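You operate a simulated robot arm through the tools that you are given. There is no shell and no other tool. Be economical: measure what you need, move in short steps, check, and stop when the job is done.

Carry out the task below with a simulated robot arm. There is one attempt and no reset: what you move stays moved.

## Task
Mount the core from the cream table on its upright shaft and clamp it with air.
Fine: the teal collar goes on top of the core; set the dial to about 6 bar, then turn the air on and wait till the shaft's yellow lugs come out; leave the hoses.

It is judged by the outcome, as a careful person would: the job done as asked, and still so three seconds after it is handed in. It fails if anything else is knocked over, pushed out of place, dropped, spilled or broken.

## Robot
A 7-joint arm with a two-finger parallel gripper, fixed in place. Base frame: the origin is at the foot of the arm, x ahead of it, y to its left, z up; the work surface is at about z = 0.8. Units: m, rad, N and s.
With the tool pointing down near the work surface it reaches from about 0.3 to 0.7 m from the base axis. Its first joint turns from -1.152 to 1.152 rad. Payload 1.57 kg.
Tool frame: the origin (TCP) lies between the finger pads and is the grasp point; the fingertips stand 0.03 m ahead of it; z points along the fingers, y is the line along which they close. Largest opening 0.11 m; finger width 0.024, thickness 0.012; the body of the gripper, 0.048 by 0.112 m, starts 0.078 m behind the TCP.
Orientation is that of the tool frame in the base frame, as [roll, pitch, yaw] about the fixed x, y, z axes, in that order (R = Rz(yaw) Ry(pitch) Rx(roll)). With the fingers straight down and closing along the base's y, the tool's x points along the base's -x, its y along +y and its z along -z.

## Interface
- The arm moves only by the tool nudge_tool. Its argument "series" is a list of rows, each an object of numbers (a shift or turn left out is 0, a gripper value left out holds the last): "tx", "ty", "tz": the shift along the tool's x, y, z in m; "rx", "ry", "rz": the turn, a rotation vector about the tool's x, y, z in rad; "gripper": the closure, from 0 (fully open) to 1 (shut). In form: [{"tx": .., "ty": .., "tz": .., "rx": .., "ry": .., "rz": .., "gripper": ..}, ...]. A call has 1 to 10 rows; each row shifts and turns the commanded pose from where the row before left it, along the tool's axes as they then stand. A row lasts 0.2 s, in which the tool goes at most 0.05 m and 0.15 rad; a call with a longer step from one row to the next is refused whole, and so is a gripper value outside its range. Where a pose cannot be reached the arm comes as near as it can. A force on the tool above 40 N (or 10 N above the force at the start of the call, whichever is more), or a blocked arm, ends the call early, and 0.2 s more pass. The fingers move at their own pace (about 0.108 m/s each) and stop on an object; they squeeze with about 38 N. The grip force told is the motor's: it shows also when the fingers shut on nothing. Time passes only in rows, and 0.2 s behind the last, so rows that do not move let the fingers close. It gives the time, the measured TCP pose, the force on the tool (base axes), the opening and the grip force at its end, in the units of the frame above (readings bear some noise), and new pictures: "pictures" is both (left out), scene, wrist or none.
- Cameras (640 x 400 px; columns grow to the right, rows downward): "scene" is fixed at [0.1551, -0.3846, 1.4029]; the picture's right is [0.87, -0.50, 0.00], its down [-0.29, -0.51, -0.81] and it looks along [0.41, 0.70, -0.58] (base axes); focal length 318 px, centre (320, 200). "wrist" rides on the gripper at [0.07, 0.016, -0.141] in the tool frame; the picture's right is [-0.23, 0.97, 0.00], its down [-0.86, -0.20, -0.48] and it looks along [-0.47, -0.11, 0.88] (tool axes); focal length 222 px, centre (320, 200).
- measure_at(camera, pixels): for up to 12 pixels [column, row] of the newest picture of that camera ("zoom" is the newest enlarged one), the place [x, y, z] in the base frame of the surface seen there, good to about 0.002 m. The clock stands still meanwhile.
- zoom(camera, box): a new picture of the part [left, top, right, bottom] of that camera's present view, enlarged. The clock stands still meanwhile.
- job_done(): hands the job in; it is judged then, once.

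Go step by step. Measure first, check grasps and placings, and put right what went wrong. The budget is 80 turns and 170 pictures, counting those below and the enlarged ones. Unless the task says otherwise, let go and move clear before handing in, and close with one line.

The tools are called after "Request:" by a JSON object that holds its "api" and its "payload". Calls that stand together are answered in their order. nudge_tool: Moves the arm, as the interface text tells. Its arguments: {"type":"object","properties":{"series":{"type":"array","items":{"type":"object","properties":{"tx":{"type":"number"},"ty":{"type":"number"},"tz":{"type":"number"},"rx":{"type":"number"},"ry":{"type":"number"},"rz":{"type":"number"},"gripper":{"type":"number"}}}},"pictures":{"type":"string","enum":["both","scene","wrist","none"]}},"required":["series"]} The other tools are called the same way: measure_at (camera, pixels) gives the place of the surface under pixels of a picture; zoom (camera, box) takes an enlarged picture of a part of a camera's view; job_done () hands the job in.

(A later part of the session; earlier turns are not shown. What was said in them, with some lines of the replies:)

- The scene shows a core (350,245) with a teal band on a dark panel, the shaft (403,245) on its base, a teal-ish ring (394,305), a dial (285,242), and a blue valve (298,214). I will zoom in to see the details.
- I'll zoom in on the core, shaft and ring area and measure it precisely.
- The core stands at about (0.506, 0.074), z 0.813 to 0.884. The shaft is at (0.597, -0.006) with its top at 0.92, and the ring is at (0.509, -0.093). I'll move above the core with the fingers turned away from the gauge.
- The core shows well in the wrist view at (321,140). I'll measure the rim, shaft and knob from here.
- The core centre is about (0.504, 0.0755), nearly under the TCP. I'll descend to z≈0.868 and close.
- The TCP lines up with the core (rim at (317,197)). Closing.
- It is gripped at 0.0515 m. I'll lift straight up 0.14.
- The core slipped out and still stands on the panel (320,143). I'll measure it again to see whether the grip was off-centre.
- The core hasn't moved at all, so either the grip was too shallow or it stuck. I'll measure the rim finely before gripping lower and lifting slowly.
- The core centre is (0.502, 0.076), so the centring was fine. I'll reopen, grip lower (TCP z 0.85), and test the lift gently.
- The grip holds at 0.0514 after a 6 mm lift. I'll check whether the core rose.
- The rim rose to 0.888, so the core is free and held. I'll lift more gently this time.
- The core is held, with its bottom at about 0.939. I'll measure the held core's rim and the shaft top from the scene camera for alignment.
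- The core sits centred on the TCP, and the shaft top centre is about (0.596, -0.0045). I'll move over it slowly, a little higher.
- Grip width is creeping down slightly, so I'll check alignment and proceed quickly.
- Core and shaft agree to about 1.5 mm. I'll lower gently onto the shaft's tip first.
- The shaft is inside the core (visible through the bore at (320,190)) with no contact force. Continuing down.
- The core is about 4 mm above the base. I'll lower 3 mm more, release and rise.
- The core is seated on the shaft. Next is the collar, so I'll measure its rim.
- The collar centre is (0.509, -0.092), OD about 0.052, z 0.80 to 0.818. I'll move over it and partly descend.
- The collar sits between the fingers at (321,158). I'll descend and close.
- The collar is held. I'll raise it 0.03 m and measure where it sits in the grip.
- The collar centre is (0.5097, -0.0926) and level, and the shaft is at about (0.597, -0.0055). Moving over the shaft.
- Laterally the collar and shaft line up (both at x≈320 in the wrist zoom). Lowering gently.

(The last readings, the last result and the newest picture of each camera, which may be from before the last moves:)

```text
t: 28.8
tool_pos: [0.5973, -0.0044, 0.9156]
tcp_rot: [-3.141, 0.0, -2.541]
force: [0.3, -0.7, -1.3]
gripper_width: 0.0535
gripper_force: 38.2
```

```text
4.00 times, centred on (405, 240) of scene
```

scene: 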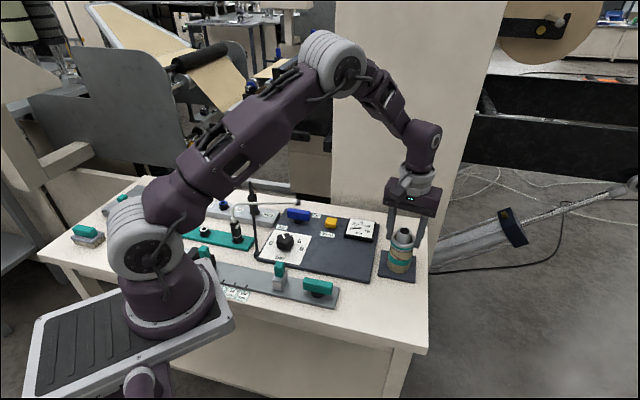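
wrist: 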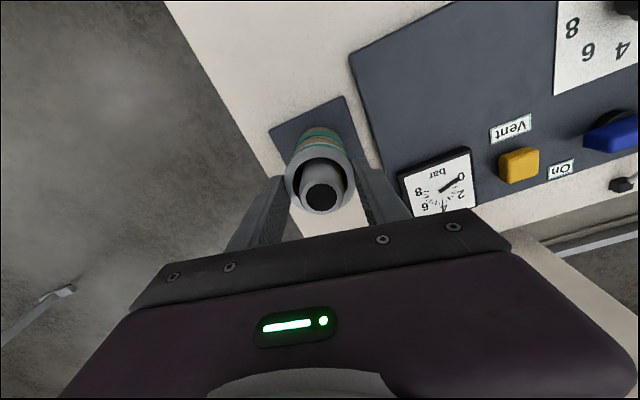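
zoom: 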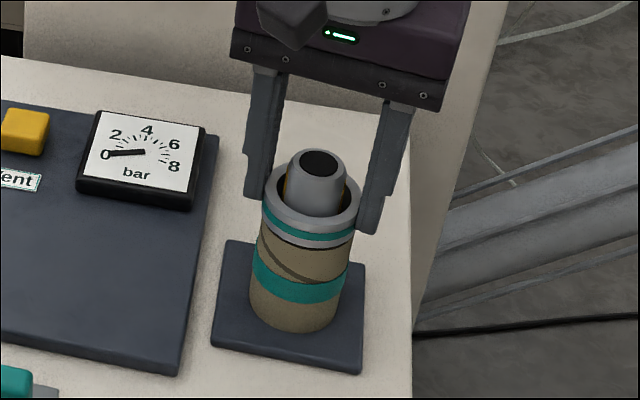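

The collar is around the shaft a few mm above the core. I'll lower 5 mm more, release, and rise straight up.

Request:
{"api": "nudge_tool", "payload": {"series": [{"tz": 0.003}, {"tz": 0.002}, {}, {"gripper": 0.4}, {}, {}, {"tz": -0.01, "gripper": 0.2}, {"tz": -0.03}, {"tz": -0.04}, {"tz": -0.04}]}}

Request:
{"api": "zoom", "payload": {"camera": "scene", "box": [360, 210, 430, 290]}}

```text
t: 31.0
tool_pos: [0.5965, -0.0051, 1.0324]
tcp_rot: [-3.141, 0.002, -2.543]
force: [0.3, 0.4, 0.9]
gripper_width: 0.0879
gripper_force: 0.0
```

scene: 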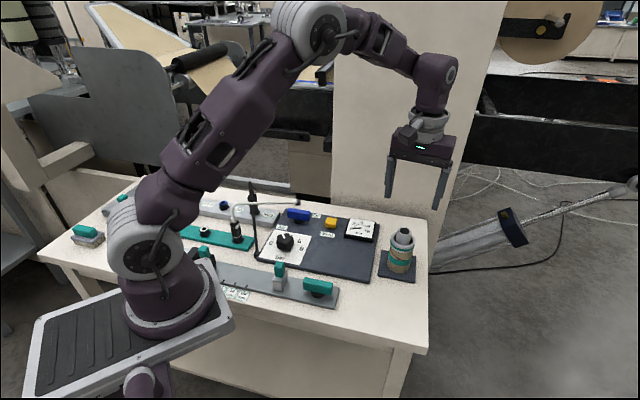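
wrist: 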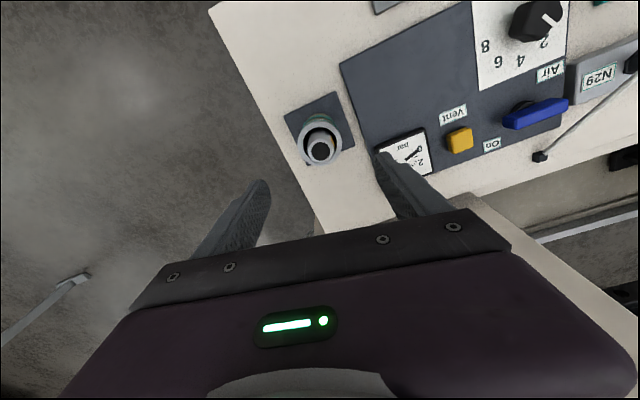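

```text
5.00 times, centred on (395, 250) of scene
```

zoom: 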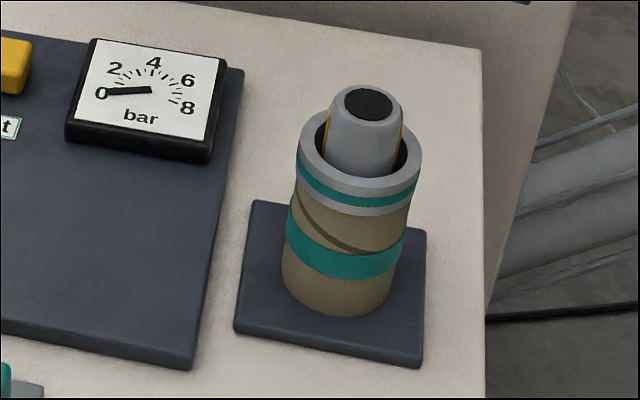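

The collar sits on the core. I'll move toward the dial at height and measure the hoses around it.

Request:
{"api": "measure_at", "payload": {"camera": "scene", "pixels": [[251, 188], [252, 200], [254, 225], [256, 250], [233, 210], [240, 204], [265, 204], [297, 203], [236, 225], [285, 233], [252, 210], [215, 203]]}}

Request:
{"api": "zoom", "payload": {"camera": "scene", "box": [220, 170, 350, 280]}}

```text
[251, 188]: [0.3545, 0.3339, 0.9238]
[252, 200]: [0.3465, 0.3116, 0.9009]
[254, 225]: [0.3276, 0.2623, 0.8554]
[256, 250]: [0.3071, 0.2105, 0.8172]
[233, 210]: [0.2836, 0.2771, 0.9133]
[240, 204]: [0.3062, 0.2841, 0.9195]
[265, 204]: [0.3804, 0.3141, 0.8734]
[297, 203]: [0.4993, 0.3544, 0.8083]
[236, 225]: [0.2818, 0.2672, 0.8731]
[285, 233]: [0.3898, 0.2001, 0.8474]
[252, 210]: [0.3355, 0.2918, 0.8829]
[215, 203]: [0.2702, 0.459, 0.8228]
```

```text
3.64 times, centred on (285, 225) of scene
```

zoom: 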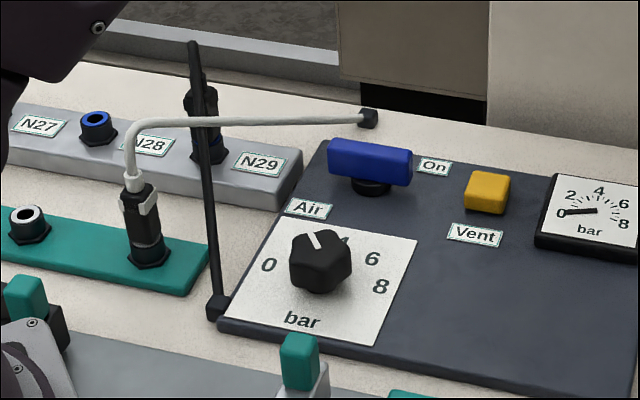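

The hoses keep about 0.07 m clear of both the knob and the lever. I'll move above the dial at z≈1.0.

Request:
{"api": "nudge_tool", "payload": {"series": [{"tx": 0.0107, "ty": 0.0394}, {"tx": 0.0107, "ty": 0.0394}, {"tx": 0.0107, "ty": 0.0394}, {"tx": 0.0107, "ty": 0.0394}, {"tx": 0.0107, "ty": 0.0394}, {"tx": 0.0107, "ty": 0.0394}, {"tx": 0.0107, "ty": 0.0394}, {"tz": 0.03}, {}]}}

Request:
{"api": "zoom", "payload": {"camera": "wrist", "box": [240, 60, 420, 220]}}

```text
t: 33.0
tool_pos: [0.3791, 0.1816, 0.9997]
tcp_rot: [-3.141, 0.001, -2.54]
force: [-0.2, -0.9, -0.2]
gripper_width: 0.0881
gripper_force: 0.1
```

scene: 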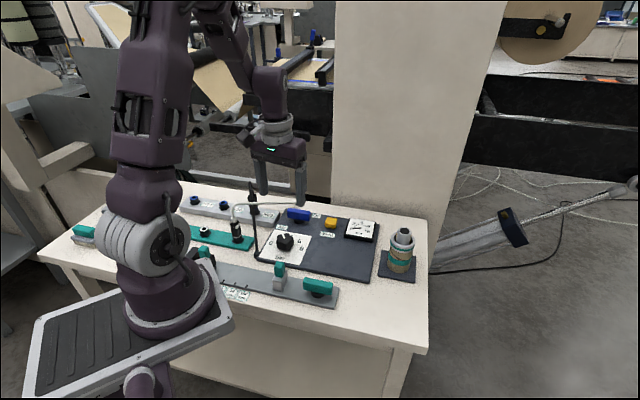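
wrist: 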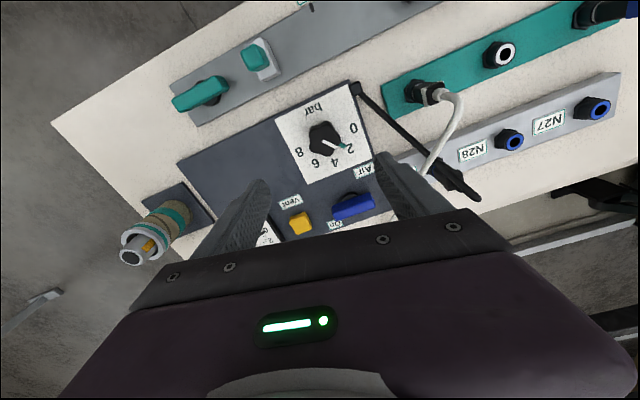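

```text
2.50 times, centred on (330, 140) of wrist
```

zoom: 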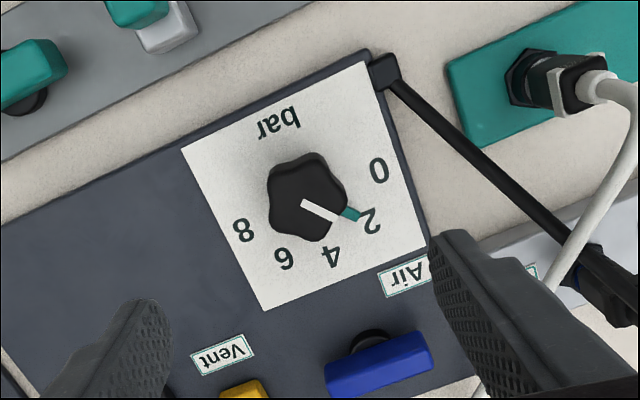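

The pointer is on 2. I'll measure label positions and the knob to find the angle to 6.

Request:
{"api": "measure_at", "payload": {"camera": "zoom", "pixels": [[379, 171], [371, 222], [332, 257], [285, 259], [244, 230], [347, 213], [305, 204], [336, 219], [268, 200], [345, 190], [300, 155], [320, 240]]}}

Request:
{"api": "measure_at", "payload": {"camera": "zoom", "pixels": [[187, 148], [363, 62], [424, 245], [264, 308], [332, 352], [425, 345], [370, 340], [380, 370], [335, 385], [425, 370], [272, 175], [330, 165]]}}

```text
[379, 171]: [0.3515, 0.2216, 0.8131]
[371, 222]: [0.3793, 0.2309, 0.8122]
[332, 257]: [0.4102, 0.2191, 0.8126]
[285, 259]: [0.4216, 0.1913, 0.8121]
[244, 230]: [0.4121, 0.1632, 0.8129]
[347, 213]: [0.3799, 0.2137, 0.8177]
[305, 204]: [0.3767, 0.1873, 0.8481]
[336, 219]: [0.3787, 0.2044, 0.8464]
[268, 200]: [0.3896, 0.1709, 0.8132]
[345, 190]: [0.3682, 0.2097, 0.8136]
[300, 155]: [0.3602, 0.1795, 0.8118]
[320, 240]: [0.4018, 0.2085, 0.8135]
```

```text
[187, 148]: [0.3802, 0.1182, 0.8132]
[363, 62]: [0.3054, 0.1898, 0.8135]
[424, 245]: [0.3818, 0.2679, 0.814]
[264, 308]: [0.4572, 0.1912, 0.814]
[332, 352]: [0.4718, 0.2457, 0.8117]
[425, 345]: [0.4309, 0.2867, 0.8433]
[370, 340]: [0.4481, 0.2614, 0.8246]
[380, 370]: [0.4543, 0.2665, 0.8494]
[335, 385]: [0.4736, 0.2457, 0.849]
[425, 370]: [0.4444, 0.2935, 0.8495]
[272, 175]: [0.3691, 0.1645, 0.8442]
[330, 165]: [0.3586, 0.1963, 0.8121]
```

The dial centre is (0.381, 0.191) with 45° per 2 bar, so the knob needs 90° clockwise from above. I'll centre over it, pre-turn, and descend around the knob.

Request:
{"api": "nudge_tool", "payload": {"series": [{"tx": -0.007, "ty": 0.0067}, {"rz": -0.13}, {"rz": -0.13}, {"rz": -0.13}, {"tz": 0.04}, {"tz": 0.04}, {"tz": 0.03}, {}]}}

Request:
{"api": "zoom", "payload": {"camera": "wrist", "box": [220, 90, 420, 230]}}

```text
t: 34.8
tool_pos: [0.3799, 0.1894, 0.8928]
tcp_rot: [3.14, 0.0, -2.15]
force: [-0.3, -0.2, -0.4]
gripper_width: 0.088
gripper_force: 0.0
```

scene: 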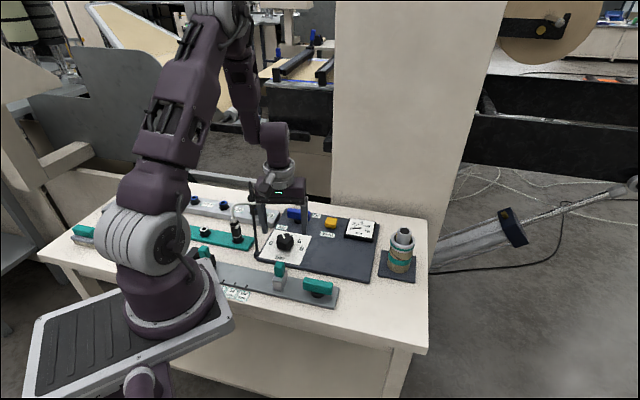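
wrist: 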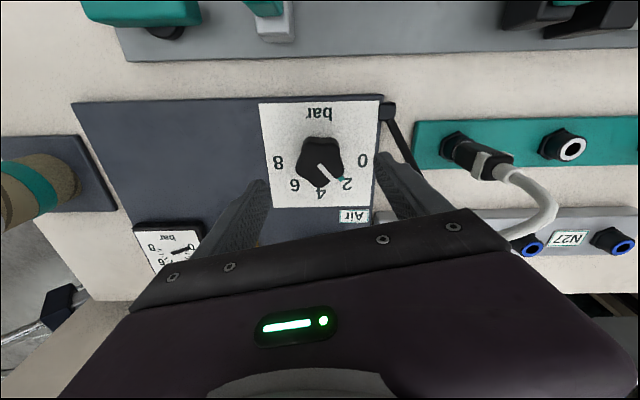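

```text
2.86 times, centred on (320, 160) of wrist
```

zoom: 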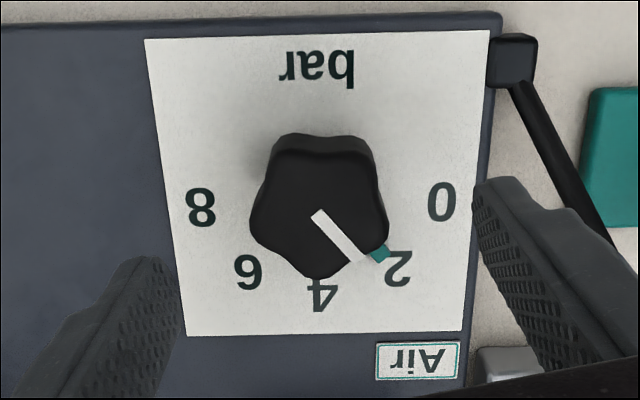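

The knob is centred, but the right finger nears the black hose, so I'll narrow the opening before the final descent.

Request:
{"api": "nudge_tool", "payload": {"series": [{"gripper": 0.42}, {}, {"tz": 0.02}, {"tz": 0.018}, {}]}}

Request:
{"api": "zoom", "payload": {"camera": "wrist", "box": [220, 90, 420, 230]}}

```text
t: 36.0
tool_pos: [0.3805, 0.1897, 0.8529]
tcp_rot: [3.14, 0.0, -2.152]
force: [0.4, 0.4, 0.4]
gripper_width: 0.0639
gripper_force: 0.0
```

scene: 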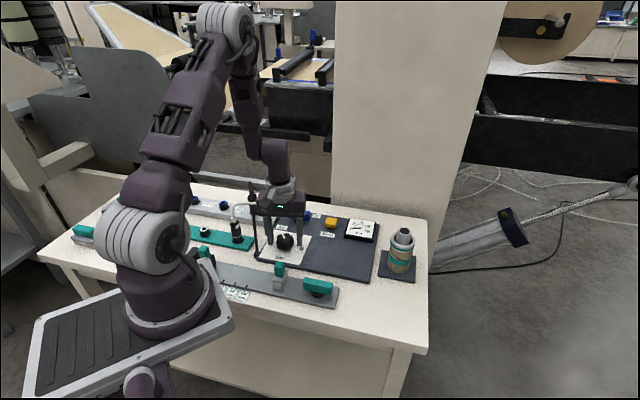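
wrist: 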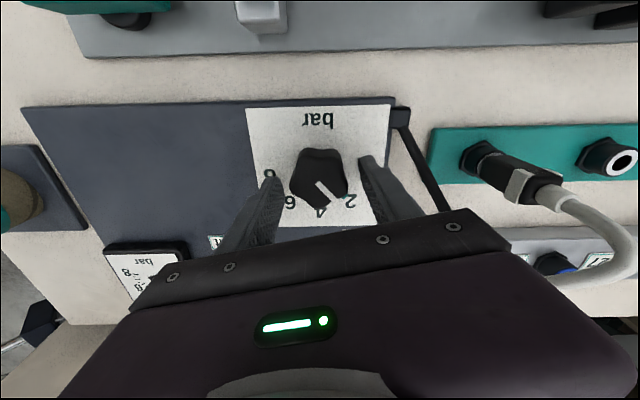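

```text
2.86 times, centred on (320, 160) of wrist
```

zoom: 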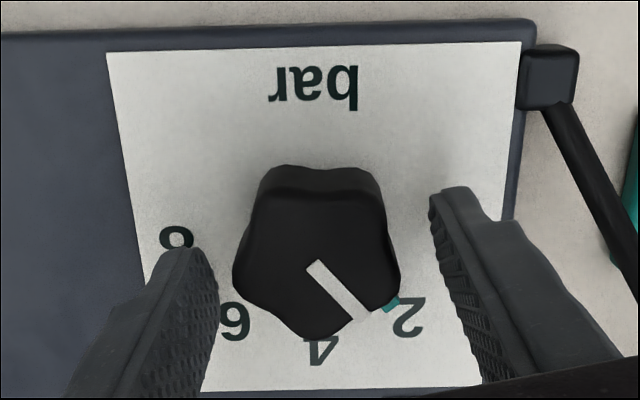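

The fingers straddle the knob cleanly. I'll close, then check.

Request:
{"api": "nudge_tool", "payload": {"series": [{"gripper": 1}, {}, {}], "pictures": "wrist"}}

Request:
{"api": "nudge_tool", "payload": {"series": [{"rz": 0.08}, {"rz": 0.1}, {"rz": 0.1}, {"rz": 0.1}, {"rz": 0.1}, {}], "pictures": "wrist"}}

```text
t: 36.8
tool_pos: [0.3785, 0.1909, 0.8532]
tcp_rot: [3.141, 0.0, -2.152]
force: [-5.9, 2.9, -5.9]
gripper_width: 0.0413
gripper_force: 44.5
```

wrist: 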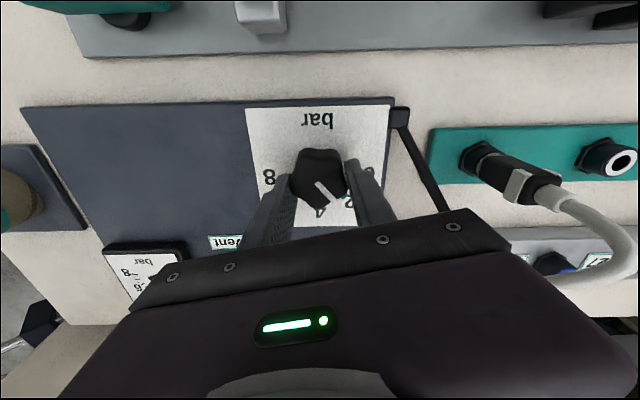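

```text
t: 38.2
tool_pos: [0.382, 0.1885, 0.8525]
tcp_rot: [-3.14, -0.001, -2.634]
force: [10.5, -12.8, -33.9]
gripper_width: 0.0413
gripper_force: 44.6
```

wrist: 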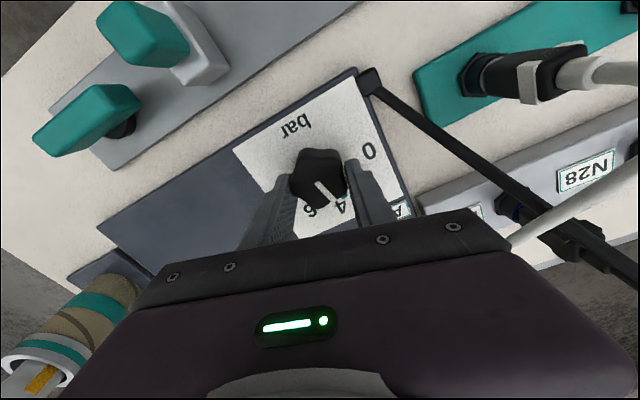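

The knob turns with the fingers (the pointer is near 4), but side and down forces built up (-34 N in z). I'll ease the pose along the forces and reread.

Request:
{"api": "nudge_tool", "payload": {"series": [{"ty": -0.001, "tz": 0.001}, {}], "pictures": "none"}}

```text
t: 38.8
tool_pos: [0.3806, 0.1895, 0.8524]
tcp_rot: [-3.141, 0.003, -2.633]
force: [5.3, -11.8, 18.4]
gripper_width: 0.0417
gripper_force: 45.0
```

Force in z swung to +18 N, so the contact is very stiff. I'll make a half-size correction and continue turning in small chunks.

Request:
{"api": "nudge_tool", "payload": {"series": [{"ty": -0.0006, "tz": -0.0004}, {"rz": 0.08}, {"rz": 0.08}, {"rz": 0.08}, {}], "pictures": "wrist"}}

```text
t: 40.0
tool_pos: [0.3805, 0.1879, 0.8531]
tcp_rot: [-3.141, 0.001, -2.875]
force: [8.7, -20.1, 13.3]
gripper_width: 0.0413
gripper_force: 45.2
```

wrist: 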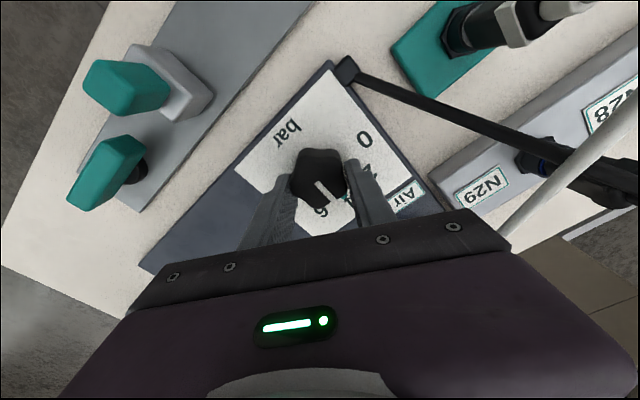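

No slip; 0.72 of 1.57 rad is done. I'll ease -y a bit and continue.

Request:
{"api": "nudge_tool", "payload": {"series": [{"ty": -0.0015, "tz": -0.0002}, {"rz": 0.08}, {"rz": 0.08}, {"rz": 0.08}, {}], "pictures": "none"}}

```text
t: 41.2
tool_pos: [0.3815, 0.1866, 0.8521]
tcp_rot: [3.141, -0.001, -3.113]
force: [11.0, -22.2, 7.0]
gripper_width: 0.041
gripper_force: 45.3
```

The side force comes from the knob axis being slightly off the TCP. I'll spread small -y corrections through the remaining turn.

Request:
{"api": "nudge_tool", "payload": {"series": [{"ty": -0.0012}, {"rz": 0.08, "ty": -0.0004}, {"rz": 0.08, "ty": -0.0004}, {"rz": 0.08, "ty": -0.0004}, {"rz": 0.08, "ty": -0.0004}, {}], "pictures": "wrist"}}

```text
t: 42.6
tool_pos: [0.3823, 0.1851, 0.8518]
tcp_rot: [3.138, 0.0, 2.853]
force: [9.7, -1.3, 2.5]
gripper_width: 0.0415
gripper_force: 45.0
```

wrist: 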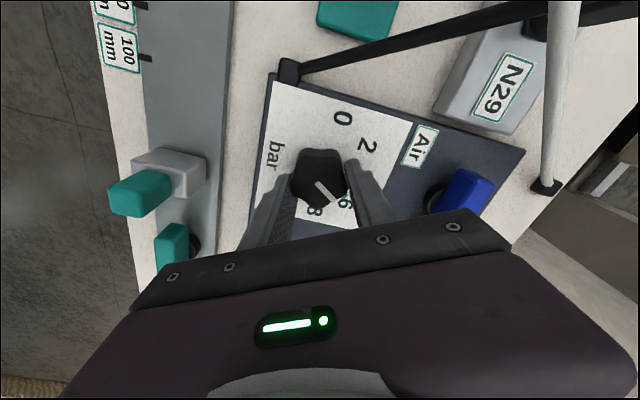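

Forces are low now; 0.29 rad remains.

Request:
{"api": "nudge_tool", "payload": {"series": [{"rz": 0.075, "ty": -0.0003}, {"rz": 0.075, "ty": -0.0003}, {"rz": 0.075, "ty": -0.0003}, {"rz": 0.065, "ty": -0.0003}, {}], "pictures": "wrist"}}

Request:
{"api": "zoom", "payload": {"camera": "wrist", "box": [220, 70, 440, 230]}}

```text
t: 43.8
tool_pos: [0.3807, 0.1829, 0.8522]
tcp_rot: [3.141, 0.0, 2.561]
force: [8.5, 1.0, -2.2]
gripper_width: 0.0414
gripper_force: 44.8
```

wrist: 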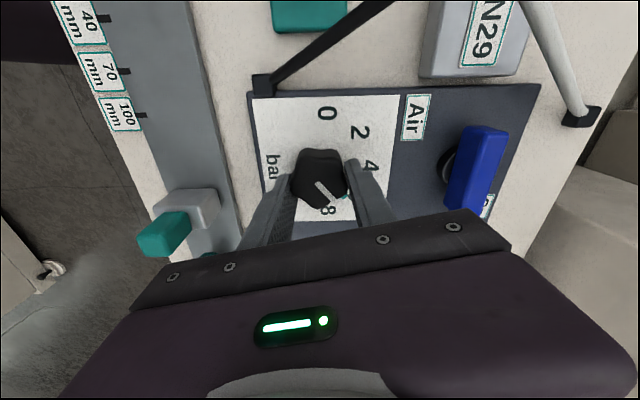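

```text
2.50 times, centred on (330, 150) of wrist
```

zoom: 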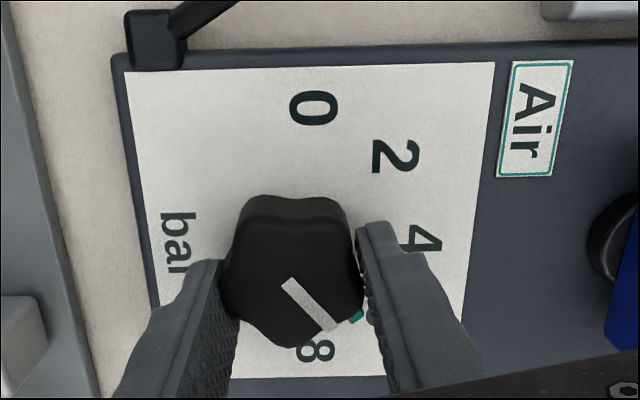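

The pointer sits between 4 and 8. I'll release, rise, and verify.

Request:
{"api": "nudge_tool", "payload": {"series": [{"gripper": 0.42}, {}, {"tz": -0.02}, {"tz": -0.04}, {"tz": -0.04}, {"tz": -0.04}, {}]}}

Request:
{"api": "zoom", "payload": {"camera": "wrist", "box": [240, 80, 440, 220]}}

```text
t: 45.4
tool_pos: [0.3825, 0.1827, 0.9941]
tcp_rot: [3.141, -0.001, 2.561]
force: [-0.4, -0.1, -0.1]
gripper_width: 0.0638
gripper_force: 0.1
```

scene: 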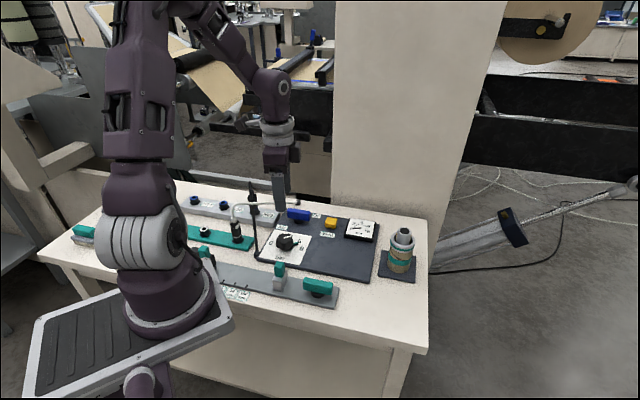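
wrist: 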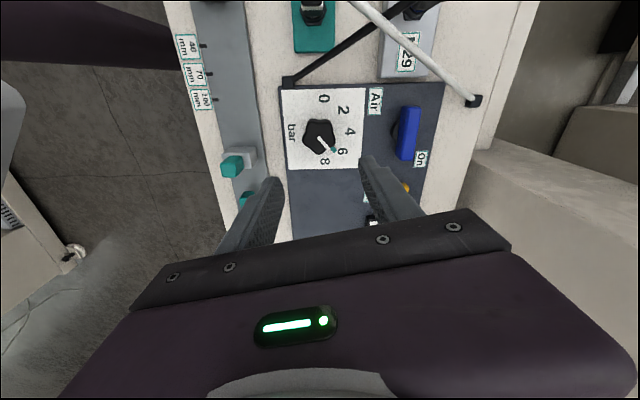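

```text
2.86 times, centred on (340, 150) of wrist
```

zoom: 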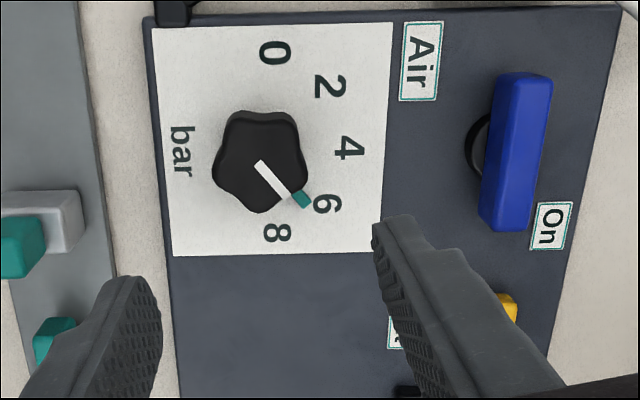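

The pointer looks at or a bit past 6. I'll measure its angle, plus the lever.

Request:
{"api": "measure_at", "payload": {"camera": "zoom", "pixels": [[301, 199], [262, 167], [284, 192], [327, 203], [276, 233], [349, 148], [525, 80], [505, 225], [548, 150], [500, 150], [480, 148], [520, 155]]}}

```text
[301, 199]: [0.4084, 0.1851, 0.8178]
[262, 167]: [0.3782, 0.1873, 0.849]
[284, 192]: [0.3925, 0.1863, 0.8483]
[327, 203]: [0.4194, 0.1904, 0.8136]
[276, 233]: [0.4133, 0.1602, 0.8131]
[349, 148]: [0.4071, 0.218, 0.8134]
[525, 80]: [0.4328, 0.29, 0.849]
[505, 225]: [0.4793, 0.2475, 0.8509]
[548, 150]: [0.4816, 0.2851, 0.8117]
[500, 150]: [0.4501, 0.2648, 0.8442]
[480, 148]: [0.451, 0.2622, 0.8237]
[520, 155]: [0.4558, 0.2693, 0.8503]
```

The knob axis works out to about (0.3775, 0.1875), with 40° per 2 bar. That puts the pointer at about 6.45, so I'll regrip, better centred, and turn back 0.16 rad.

Request:
{"api": "nudge_tool", "payload": {"series": [{"tx": 0.005, "ty": 0.0005}, {"tz": 0.04}, {"tz": 0.04}, {"tz": 0.04}, {"tz": 0.02}, {}, {"gripper": 1}, {}, {}], "pictures": "wrist"}}

Request:
{"api": "nudge_tool", "payload": {"series": [{"rz": -0.055}, {"rz": -0.055}, {"rz": -0.055}, {}], "pictures": "wrist"}}

```text
t: 47.4
tool_pos: [0.3775, 0.186, 0.8517]
tcp_rot: [3.14, 0.0, 2.563]
force: [1.3, 3.1, -21.8]
gripper_width: 0.0415
gripper_force: 45.1
```

wrist: 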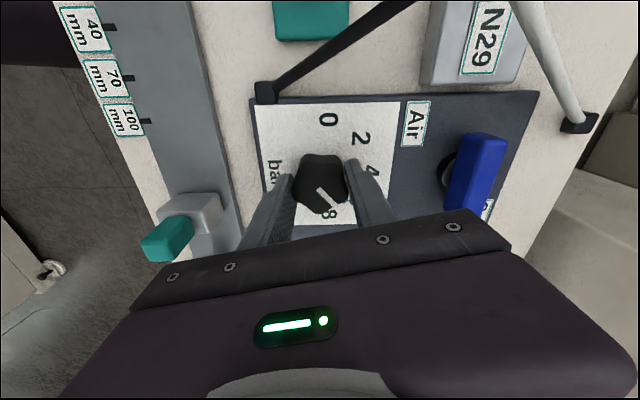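

```text
t: 48.4
tool_pos: [0.3773, 0.1864, 0.8531]
tcp_rot: [-3.139, -0.001, 2.728]
force: [-0.7, -3.0, -12.7]
gripper_width: 0.0414
gripper_force: 45.0
```

wrist: 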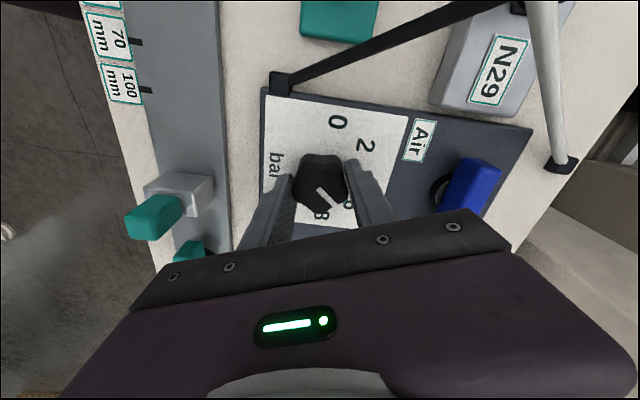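

Turned back 0.165 rad with low side forces. Release, rise and check.

Request:
{"api": "nudge_tool", "payload": {"series": [{"gripper": 0.42}, {}, {"tz": -0.02}, {"tz": -0.04}, {"tz": -0.04}, {"tz": -0.04}, {}], "pictures": "wrist"}}

Request:
{"api": "zoom", "payload": {"camera": "wrist", "box": [240, 80, 440, 220]}}

```text
t: 50.0
tool_pos: [0.3779, 0.1861, 0.9943]
tcp_rot: [3.141, 0.0, 2.726]
force: [-0.1, 0.3, -0.6]
gripper_width: 0.0637
gripper_force: 0.0
```

wrist: 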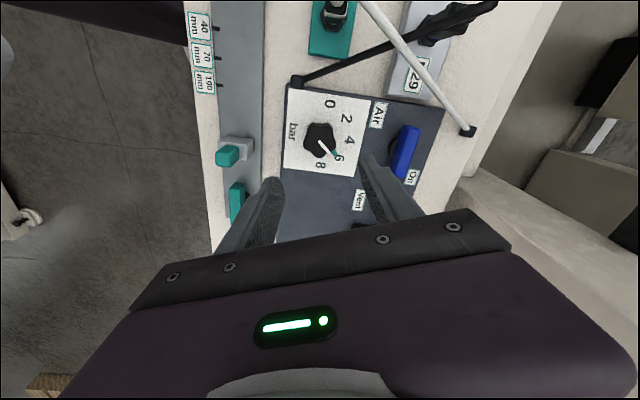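

```text
2.86 times, centred on (340, 150) of wrist
```

zoom: 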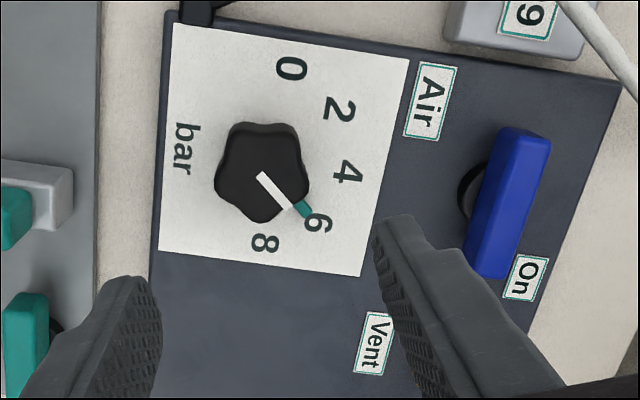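

The pointer tip now sits at 6. Next the air lever; I'll look at it and its labels closely.

Request:
{"api": "zoom", "payload": {"camera": "scene", "box": [265, 190, 345, 240]}}

Request:
{"api": "measure_at", "payload": {"camera": "wrist", "pixels": [[379, 114], [411, 177], [388, 143], [405, 150], [359, 199], [409, 126], [393, 172], [400, 130], [416, 135], [400, 176], [470, 131], [440, 170]]}}

```text
8.00 times, centred on (305, 215) of scene
```

zoom: 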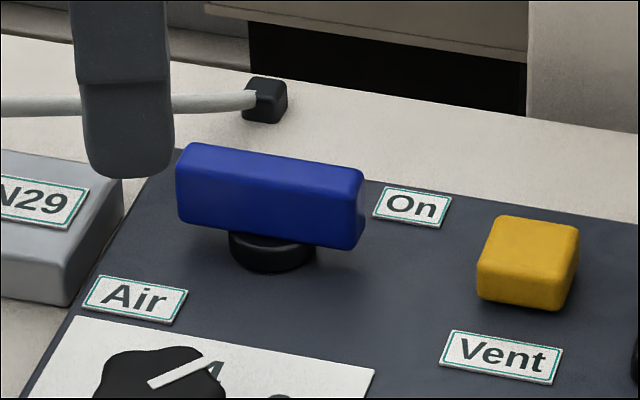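

```text
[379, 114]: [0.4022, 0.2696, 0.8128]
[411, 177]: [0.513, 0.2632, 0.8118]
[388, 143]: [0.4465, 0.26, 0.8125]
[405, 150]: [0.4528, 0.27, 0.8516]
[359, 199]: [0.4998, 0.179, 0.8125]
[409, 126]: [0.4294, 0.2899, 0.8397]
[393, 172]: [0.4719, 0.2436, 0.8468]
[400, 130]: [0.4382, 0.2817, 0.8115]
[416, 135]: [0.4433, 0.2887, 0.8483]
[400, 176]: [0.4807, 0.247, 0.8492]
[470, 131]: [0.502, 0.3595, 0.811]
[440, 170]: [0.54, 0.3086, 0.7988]
```

"On" lies up-right of the lever, whose centre is about (0.456, 0.2675) and which now lies flat along the panel. I'll align the fingers across the bar and hover to check.

Request:
{"api": "nudge_tool", "payload": {"series": [{"rz": 0.11}, {"rz": 0.11}, {"rz": 0.107}, {"ty": 0.0375, "tx": -0.001}, {"ty": 0.0375, "tx": -0.001}, {"ty": 0.0374, "tx": -0.0007}, {"tz": 0.03}, {"tz": 0.03}, {}]}}

Request:
{"api": "zoom", "payload": {"camera": "wrist", "box": [220, 80, 420, 220]}}

```text
t: 52.0
tool_pos: [0.4561, 0.2683, 0.9336]
tcp_rot: [3.141, -0.001, 2.4]
force: [0.3, -0.2, -0.9]
gripper_width: 0.064
gripper_force: 0.0
```

scene: 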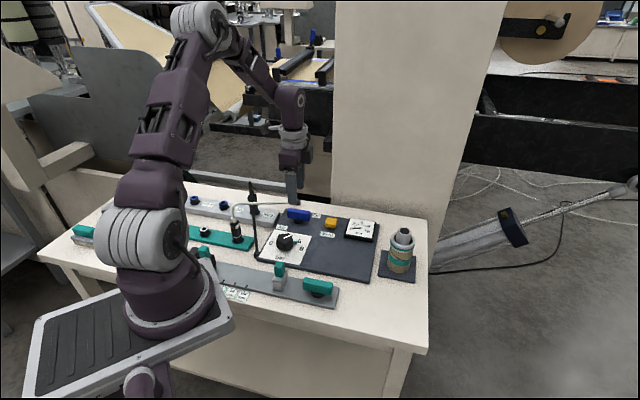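
wrist: 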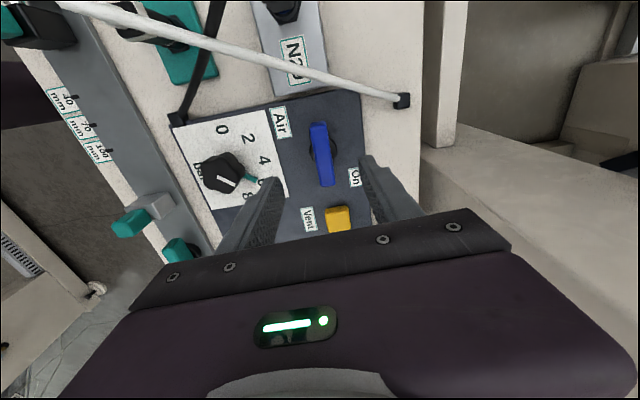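

```text
2.86 times, centred on (320, 150) of wrist
```

zoom: 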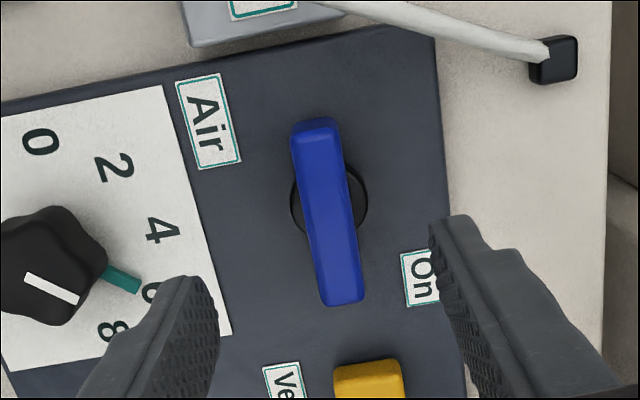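

The bar is centred between the fingers (327,212). Descend and close.

Request:
{"api": "nudge_tool", "payload": {"series": [{"tz": 0.03}, {"tz": 0.03}, {"tz": 0.0115}, {}, {"gripper": 1}, {}, {}], "pictures": "wrist"}}

Request:
{"api": "nudge_tool", "payload": {"series": [{"rz": -0.07}, {"rz": -0.07}, {"rz": -0.07}, {}], "pictures": "both"}}

```text
t: 53.6
tool_pos: [0.4578, 0.2702, 0.8609]
tcp_rot: [3.135, -0.001, 2.402]
force: [18.6, 24.6, -11.1]
gripper_width: 0.0177
gripper_force: 32.1
```

wrist: 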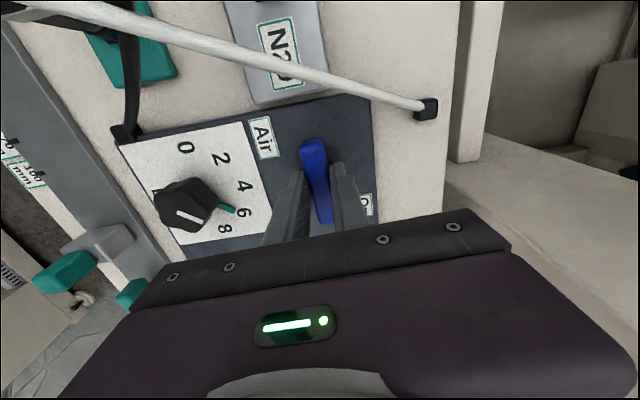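

```text
t: 54.6
tool_pos: [0.4574, 0.271, 0.861]
tcp_rot: [3.137, 0.0, 2.612]
force: [18.4, 28.8, -10.4]
gripper_width: 0.0182
gripper_force: 32.4
```

scene: 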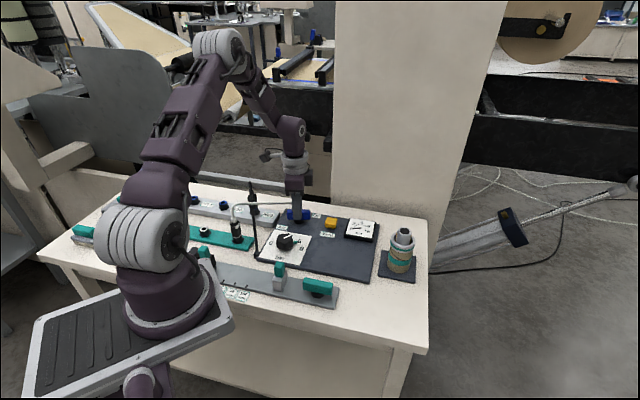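
wrist: 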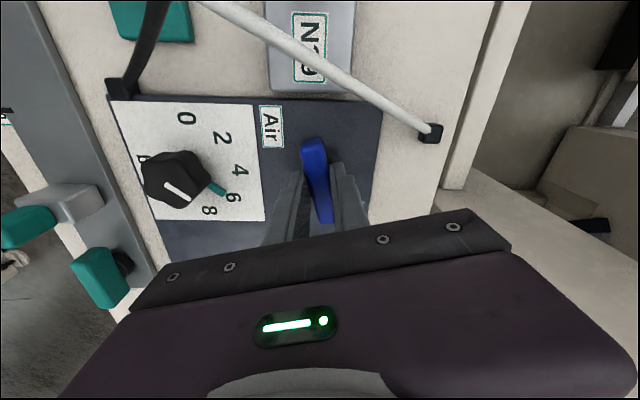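

The lever turns freely counter-clockwise. I'll ease +y 2.5 mm to relieve the side force and continue.

Request:
{"api": "nudge_tool", "payload": {"series": [{"ty": 0.0025}, {"rz": -0.08}, {"rz": -0.08}, {"rz": -0.08}, {}], "pictures": "wrist"}}

```text
t: 55.8
tool_pos: [0.4574, 0.2702, 0.8616]
tcp_rot: [-3.14, 0.0, 2.852]
force: [6.8, 11.4, 4.5]
gripper_width: 0.018
gripper_force: 32.1
```

wrist: 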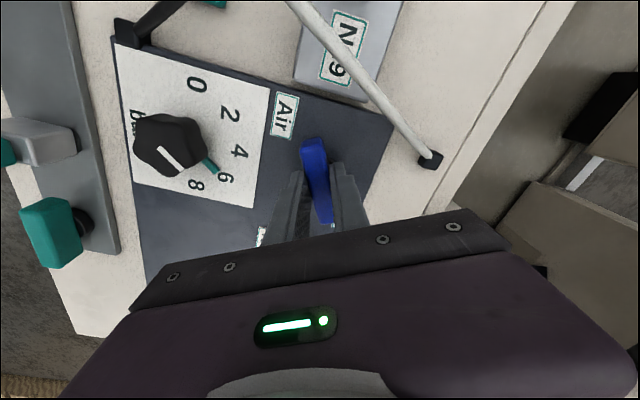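

The forces have eased. Continuing to about 45°, then checking the gauge.

Request:
{"api": "nudge_tool", "payload": {"series": [{"ty": 0.001}, {"rz": -0.085}, {"rz": -0.085}, {"rz": -0.085}, {"rz": -0.085}, {}], "pictures": "scene"}}

Request:
{"api": "zoom", "payload": {"camera": "scene", "box": [270, 190, 430, 290]}}

```text
t: 57.2
tool_pos: [0.4572, 0.2679, 0.8605]
tcp_rot: [-3.139, -0.004, -3.094]
force: [1.1, -19.7, 16.9]
gripper_width: 0.0178
gripper_force: 32.5
```

scene: 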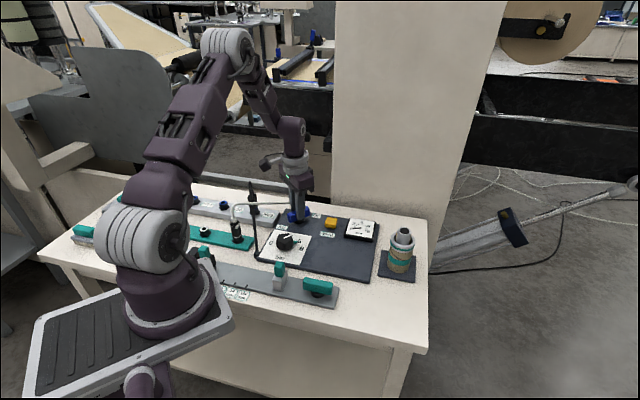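

```text
4.00 times, centred on (350, 240) of scene
```

zoom: 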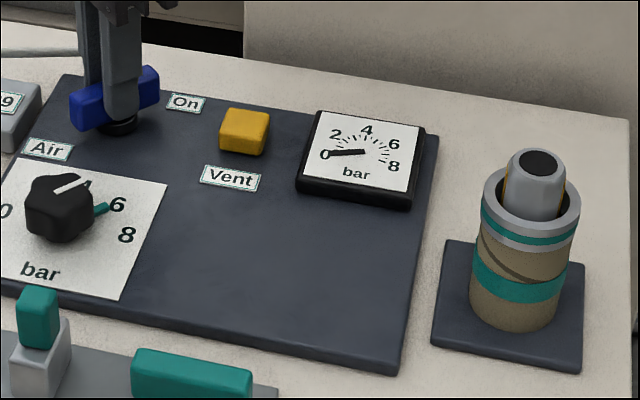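

The gauge still shows 0 at 45°. I'll continue turning the same way toward 90°.

Request:
{"api": "nudge_tool", "payload": {"series": [{"ty": -0.0015, "tz": -0.0003}, {"rz": -0.085, "ty": -0.0003}, {"rz": -0.085, "ty": -0.0003}, {"rz": -0.085, "ty": -0.0003}, {"rz": -0.085, "ty": -0.0003}, {}], "pictures": "none"}}

Request:
{"api": "zoom", "payload": {"camera": "scene", "box": [270, 190, 430, 290]}}

```text
t: 58.6
tool_pos: [0.457, 0.2673, 0.8615]
tcp_rot: [-3.141, -0.002, -2.753]
force: [7.1, -9.9, -19.3]
gripper_width: 0.0179
gripper_force: 32.6
```

```text
4.00 times, centred on (350, 240) of scene
```

zoom: 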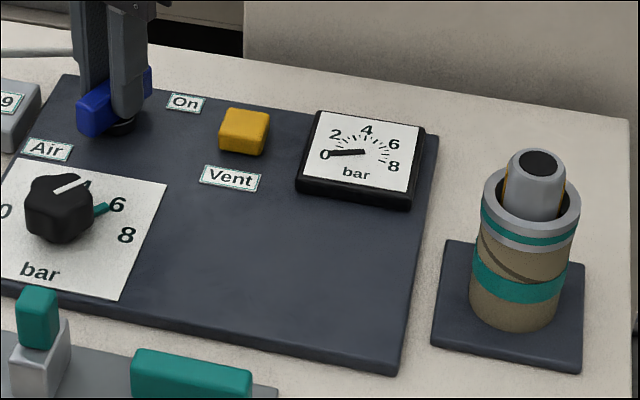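

It has turned 65° with no response yet, so I'll go on to 90°.

Request:
{"api": "nudge_tool", "payload": {"series": [{"ty": -0.0008}, {"rz": -0.085}, {"rz": -0.085}, {"rz": -0.085}, {"rz": -0.085}, {"rz": -0.085}, {}, {}], "pictures": "wrist"}}

Request:
{"api": "zoom", "payload": {"camera": "scene", "box": [270, 190, 430, 290]}}

```text
t: 60.4
tool_pos: [0.4569, 0.2664, 0.8608]
tcp_rot: [3.141, -0.001, -2.329]
force: [3.6, -6.8, -11.4]
gripper_width: 0.0181
gripper_force: 33.1
```

wrist: 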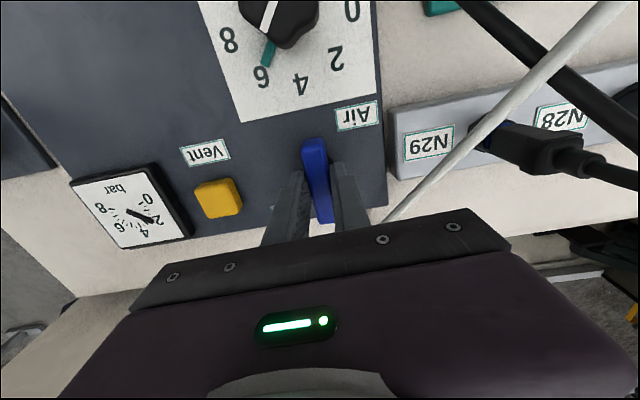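

```text
4.00 times, centred on (350, 240) of scene
```

zoom: 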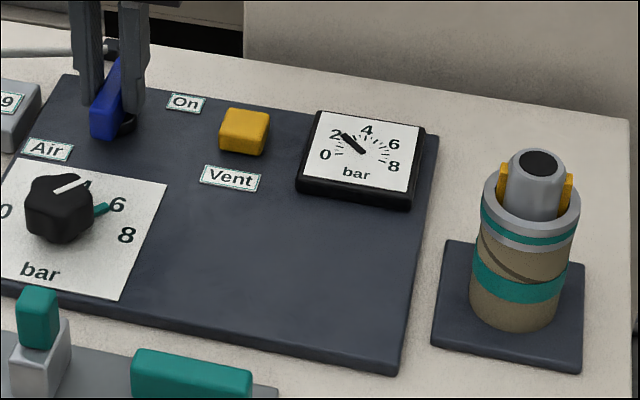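

Air is on: the gauge is rising and the yellow lugs are emerging. I'll wait, holding the lever.

Request:
{"api": "nudge_tool", "payload": {"series": [{"rz": -0.03}, {}, {}, {}, {}, {}, {}, {}, {}, {}], "pictures": "none"}}

Request:
{"api": "zoom", "payload": {"camera": "scene", "box": [270, 190, 430, 290]}}

```text
t: 62.6
tool_pos: [0.4578, 0.2661, 0.8624]
tcp_rot: [3.141, 0.001, -2.299]
force: [3.1, -9.6, 3.8]
gripper_width: 0.0195
gripper_force: 33.7
```

```text
4.00 times, centred on (350, 240) of scene
```

zoom: 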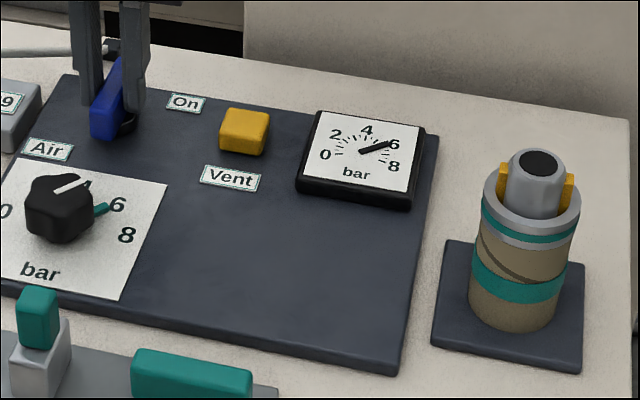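

The gauge reads just about 6 and the lugs are out. I'll release the lever gently, rise, and recheck.

Request:
{"api": "nudge_tool", "payload": {"series": [{"gripper": 0.7}, {}, {"gripper": 0.6}, {"tz": -0.02}, {"tz": -0.04}, {"tz": -0.04}, {"tz": -0.04}, {}]}}

Request:
{"api": "zoom", "payload": {"camera": "scene", "box": [270, 190, 430, 290]}}

```text
t: 64.4
tool_pos: [0.4586, 0.2686, 1.0017]
tcp_rot: [3.142, 0.0, -2.299]
force: [0.4, -0.5, -0.1]
gripper_width: 0.0441
gripper_force: 0.0
```

scene: 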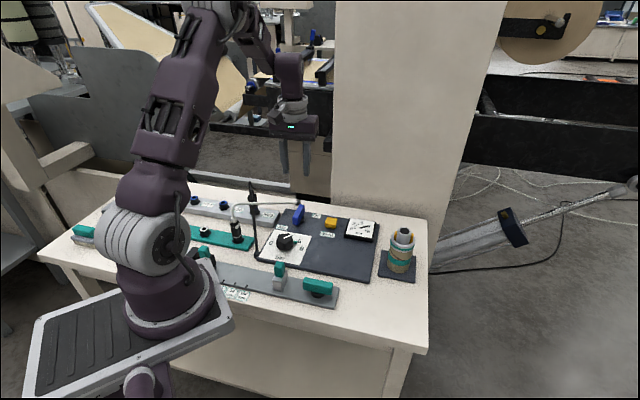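
wrist: 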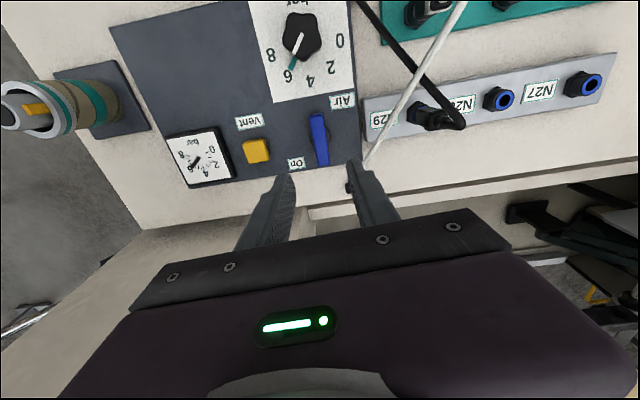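

```text
4.00 times, centred on (350, 240) of scene
```

zoom: 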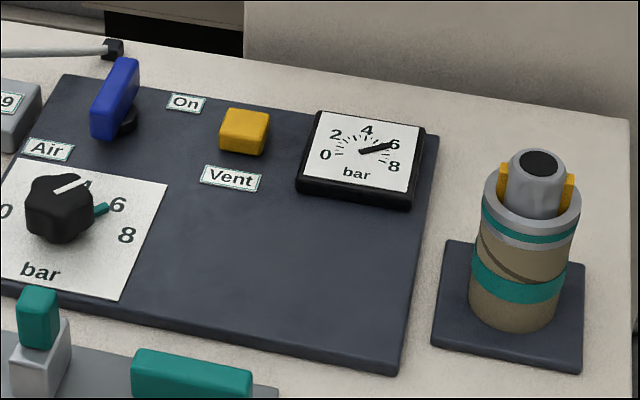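

Everything holds: gauge at 6, lugs out, collar on top, arm clear. I'll wait 2 s more to confirm it's stable.

Request:
{"api": "nudge_tool", "payload": {"series": [{"tz": -0.03}, {}, {}, {}, {}, {}, {}, {}, {}, {}], "pictures": "none"}}

Request:
{"api": "zoom", "payload": {"camera": "scene", "box": [330, 200, 430, 290]}}

```text
t: 66.6
tool_pos: [0.4577, 0.2673, 1.031]
tcp_rot: [3.141, 0.001, -2.299]
force: [1.2, 0.3, 0.6]
gripper_width: 0.044
gripper_force: 0.0
```

```text
4.44 times, centred on (380, 245) of scene
```

zoom: 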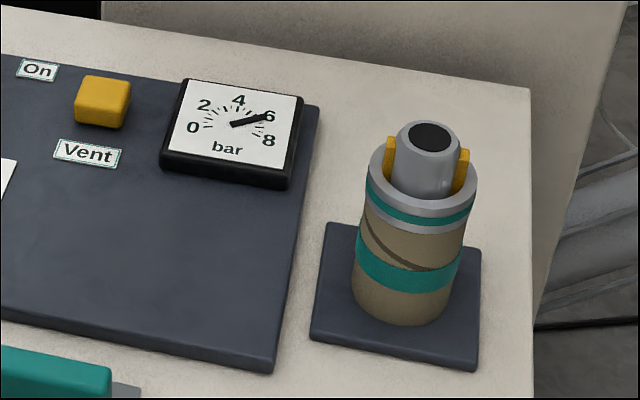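

The gauge is steady at about 6 bar, the lugs are out and the collar is seated, so I'm handing in.

Request:
{"api": "job_done", "payload": {}}

```text
The job is handed in.
```

The core is on its shaft with the teal collar on top, and it is clamped with air: the dial is at 6, the gauge reads about 6 bar, the yellow lugs are out, and the hoses were left alone.
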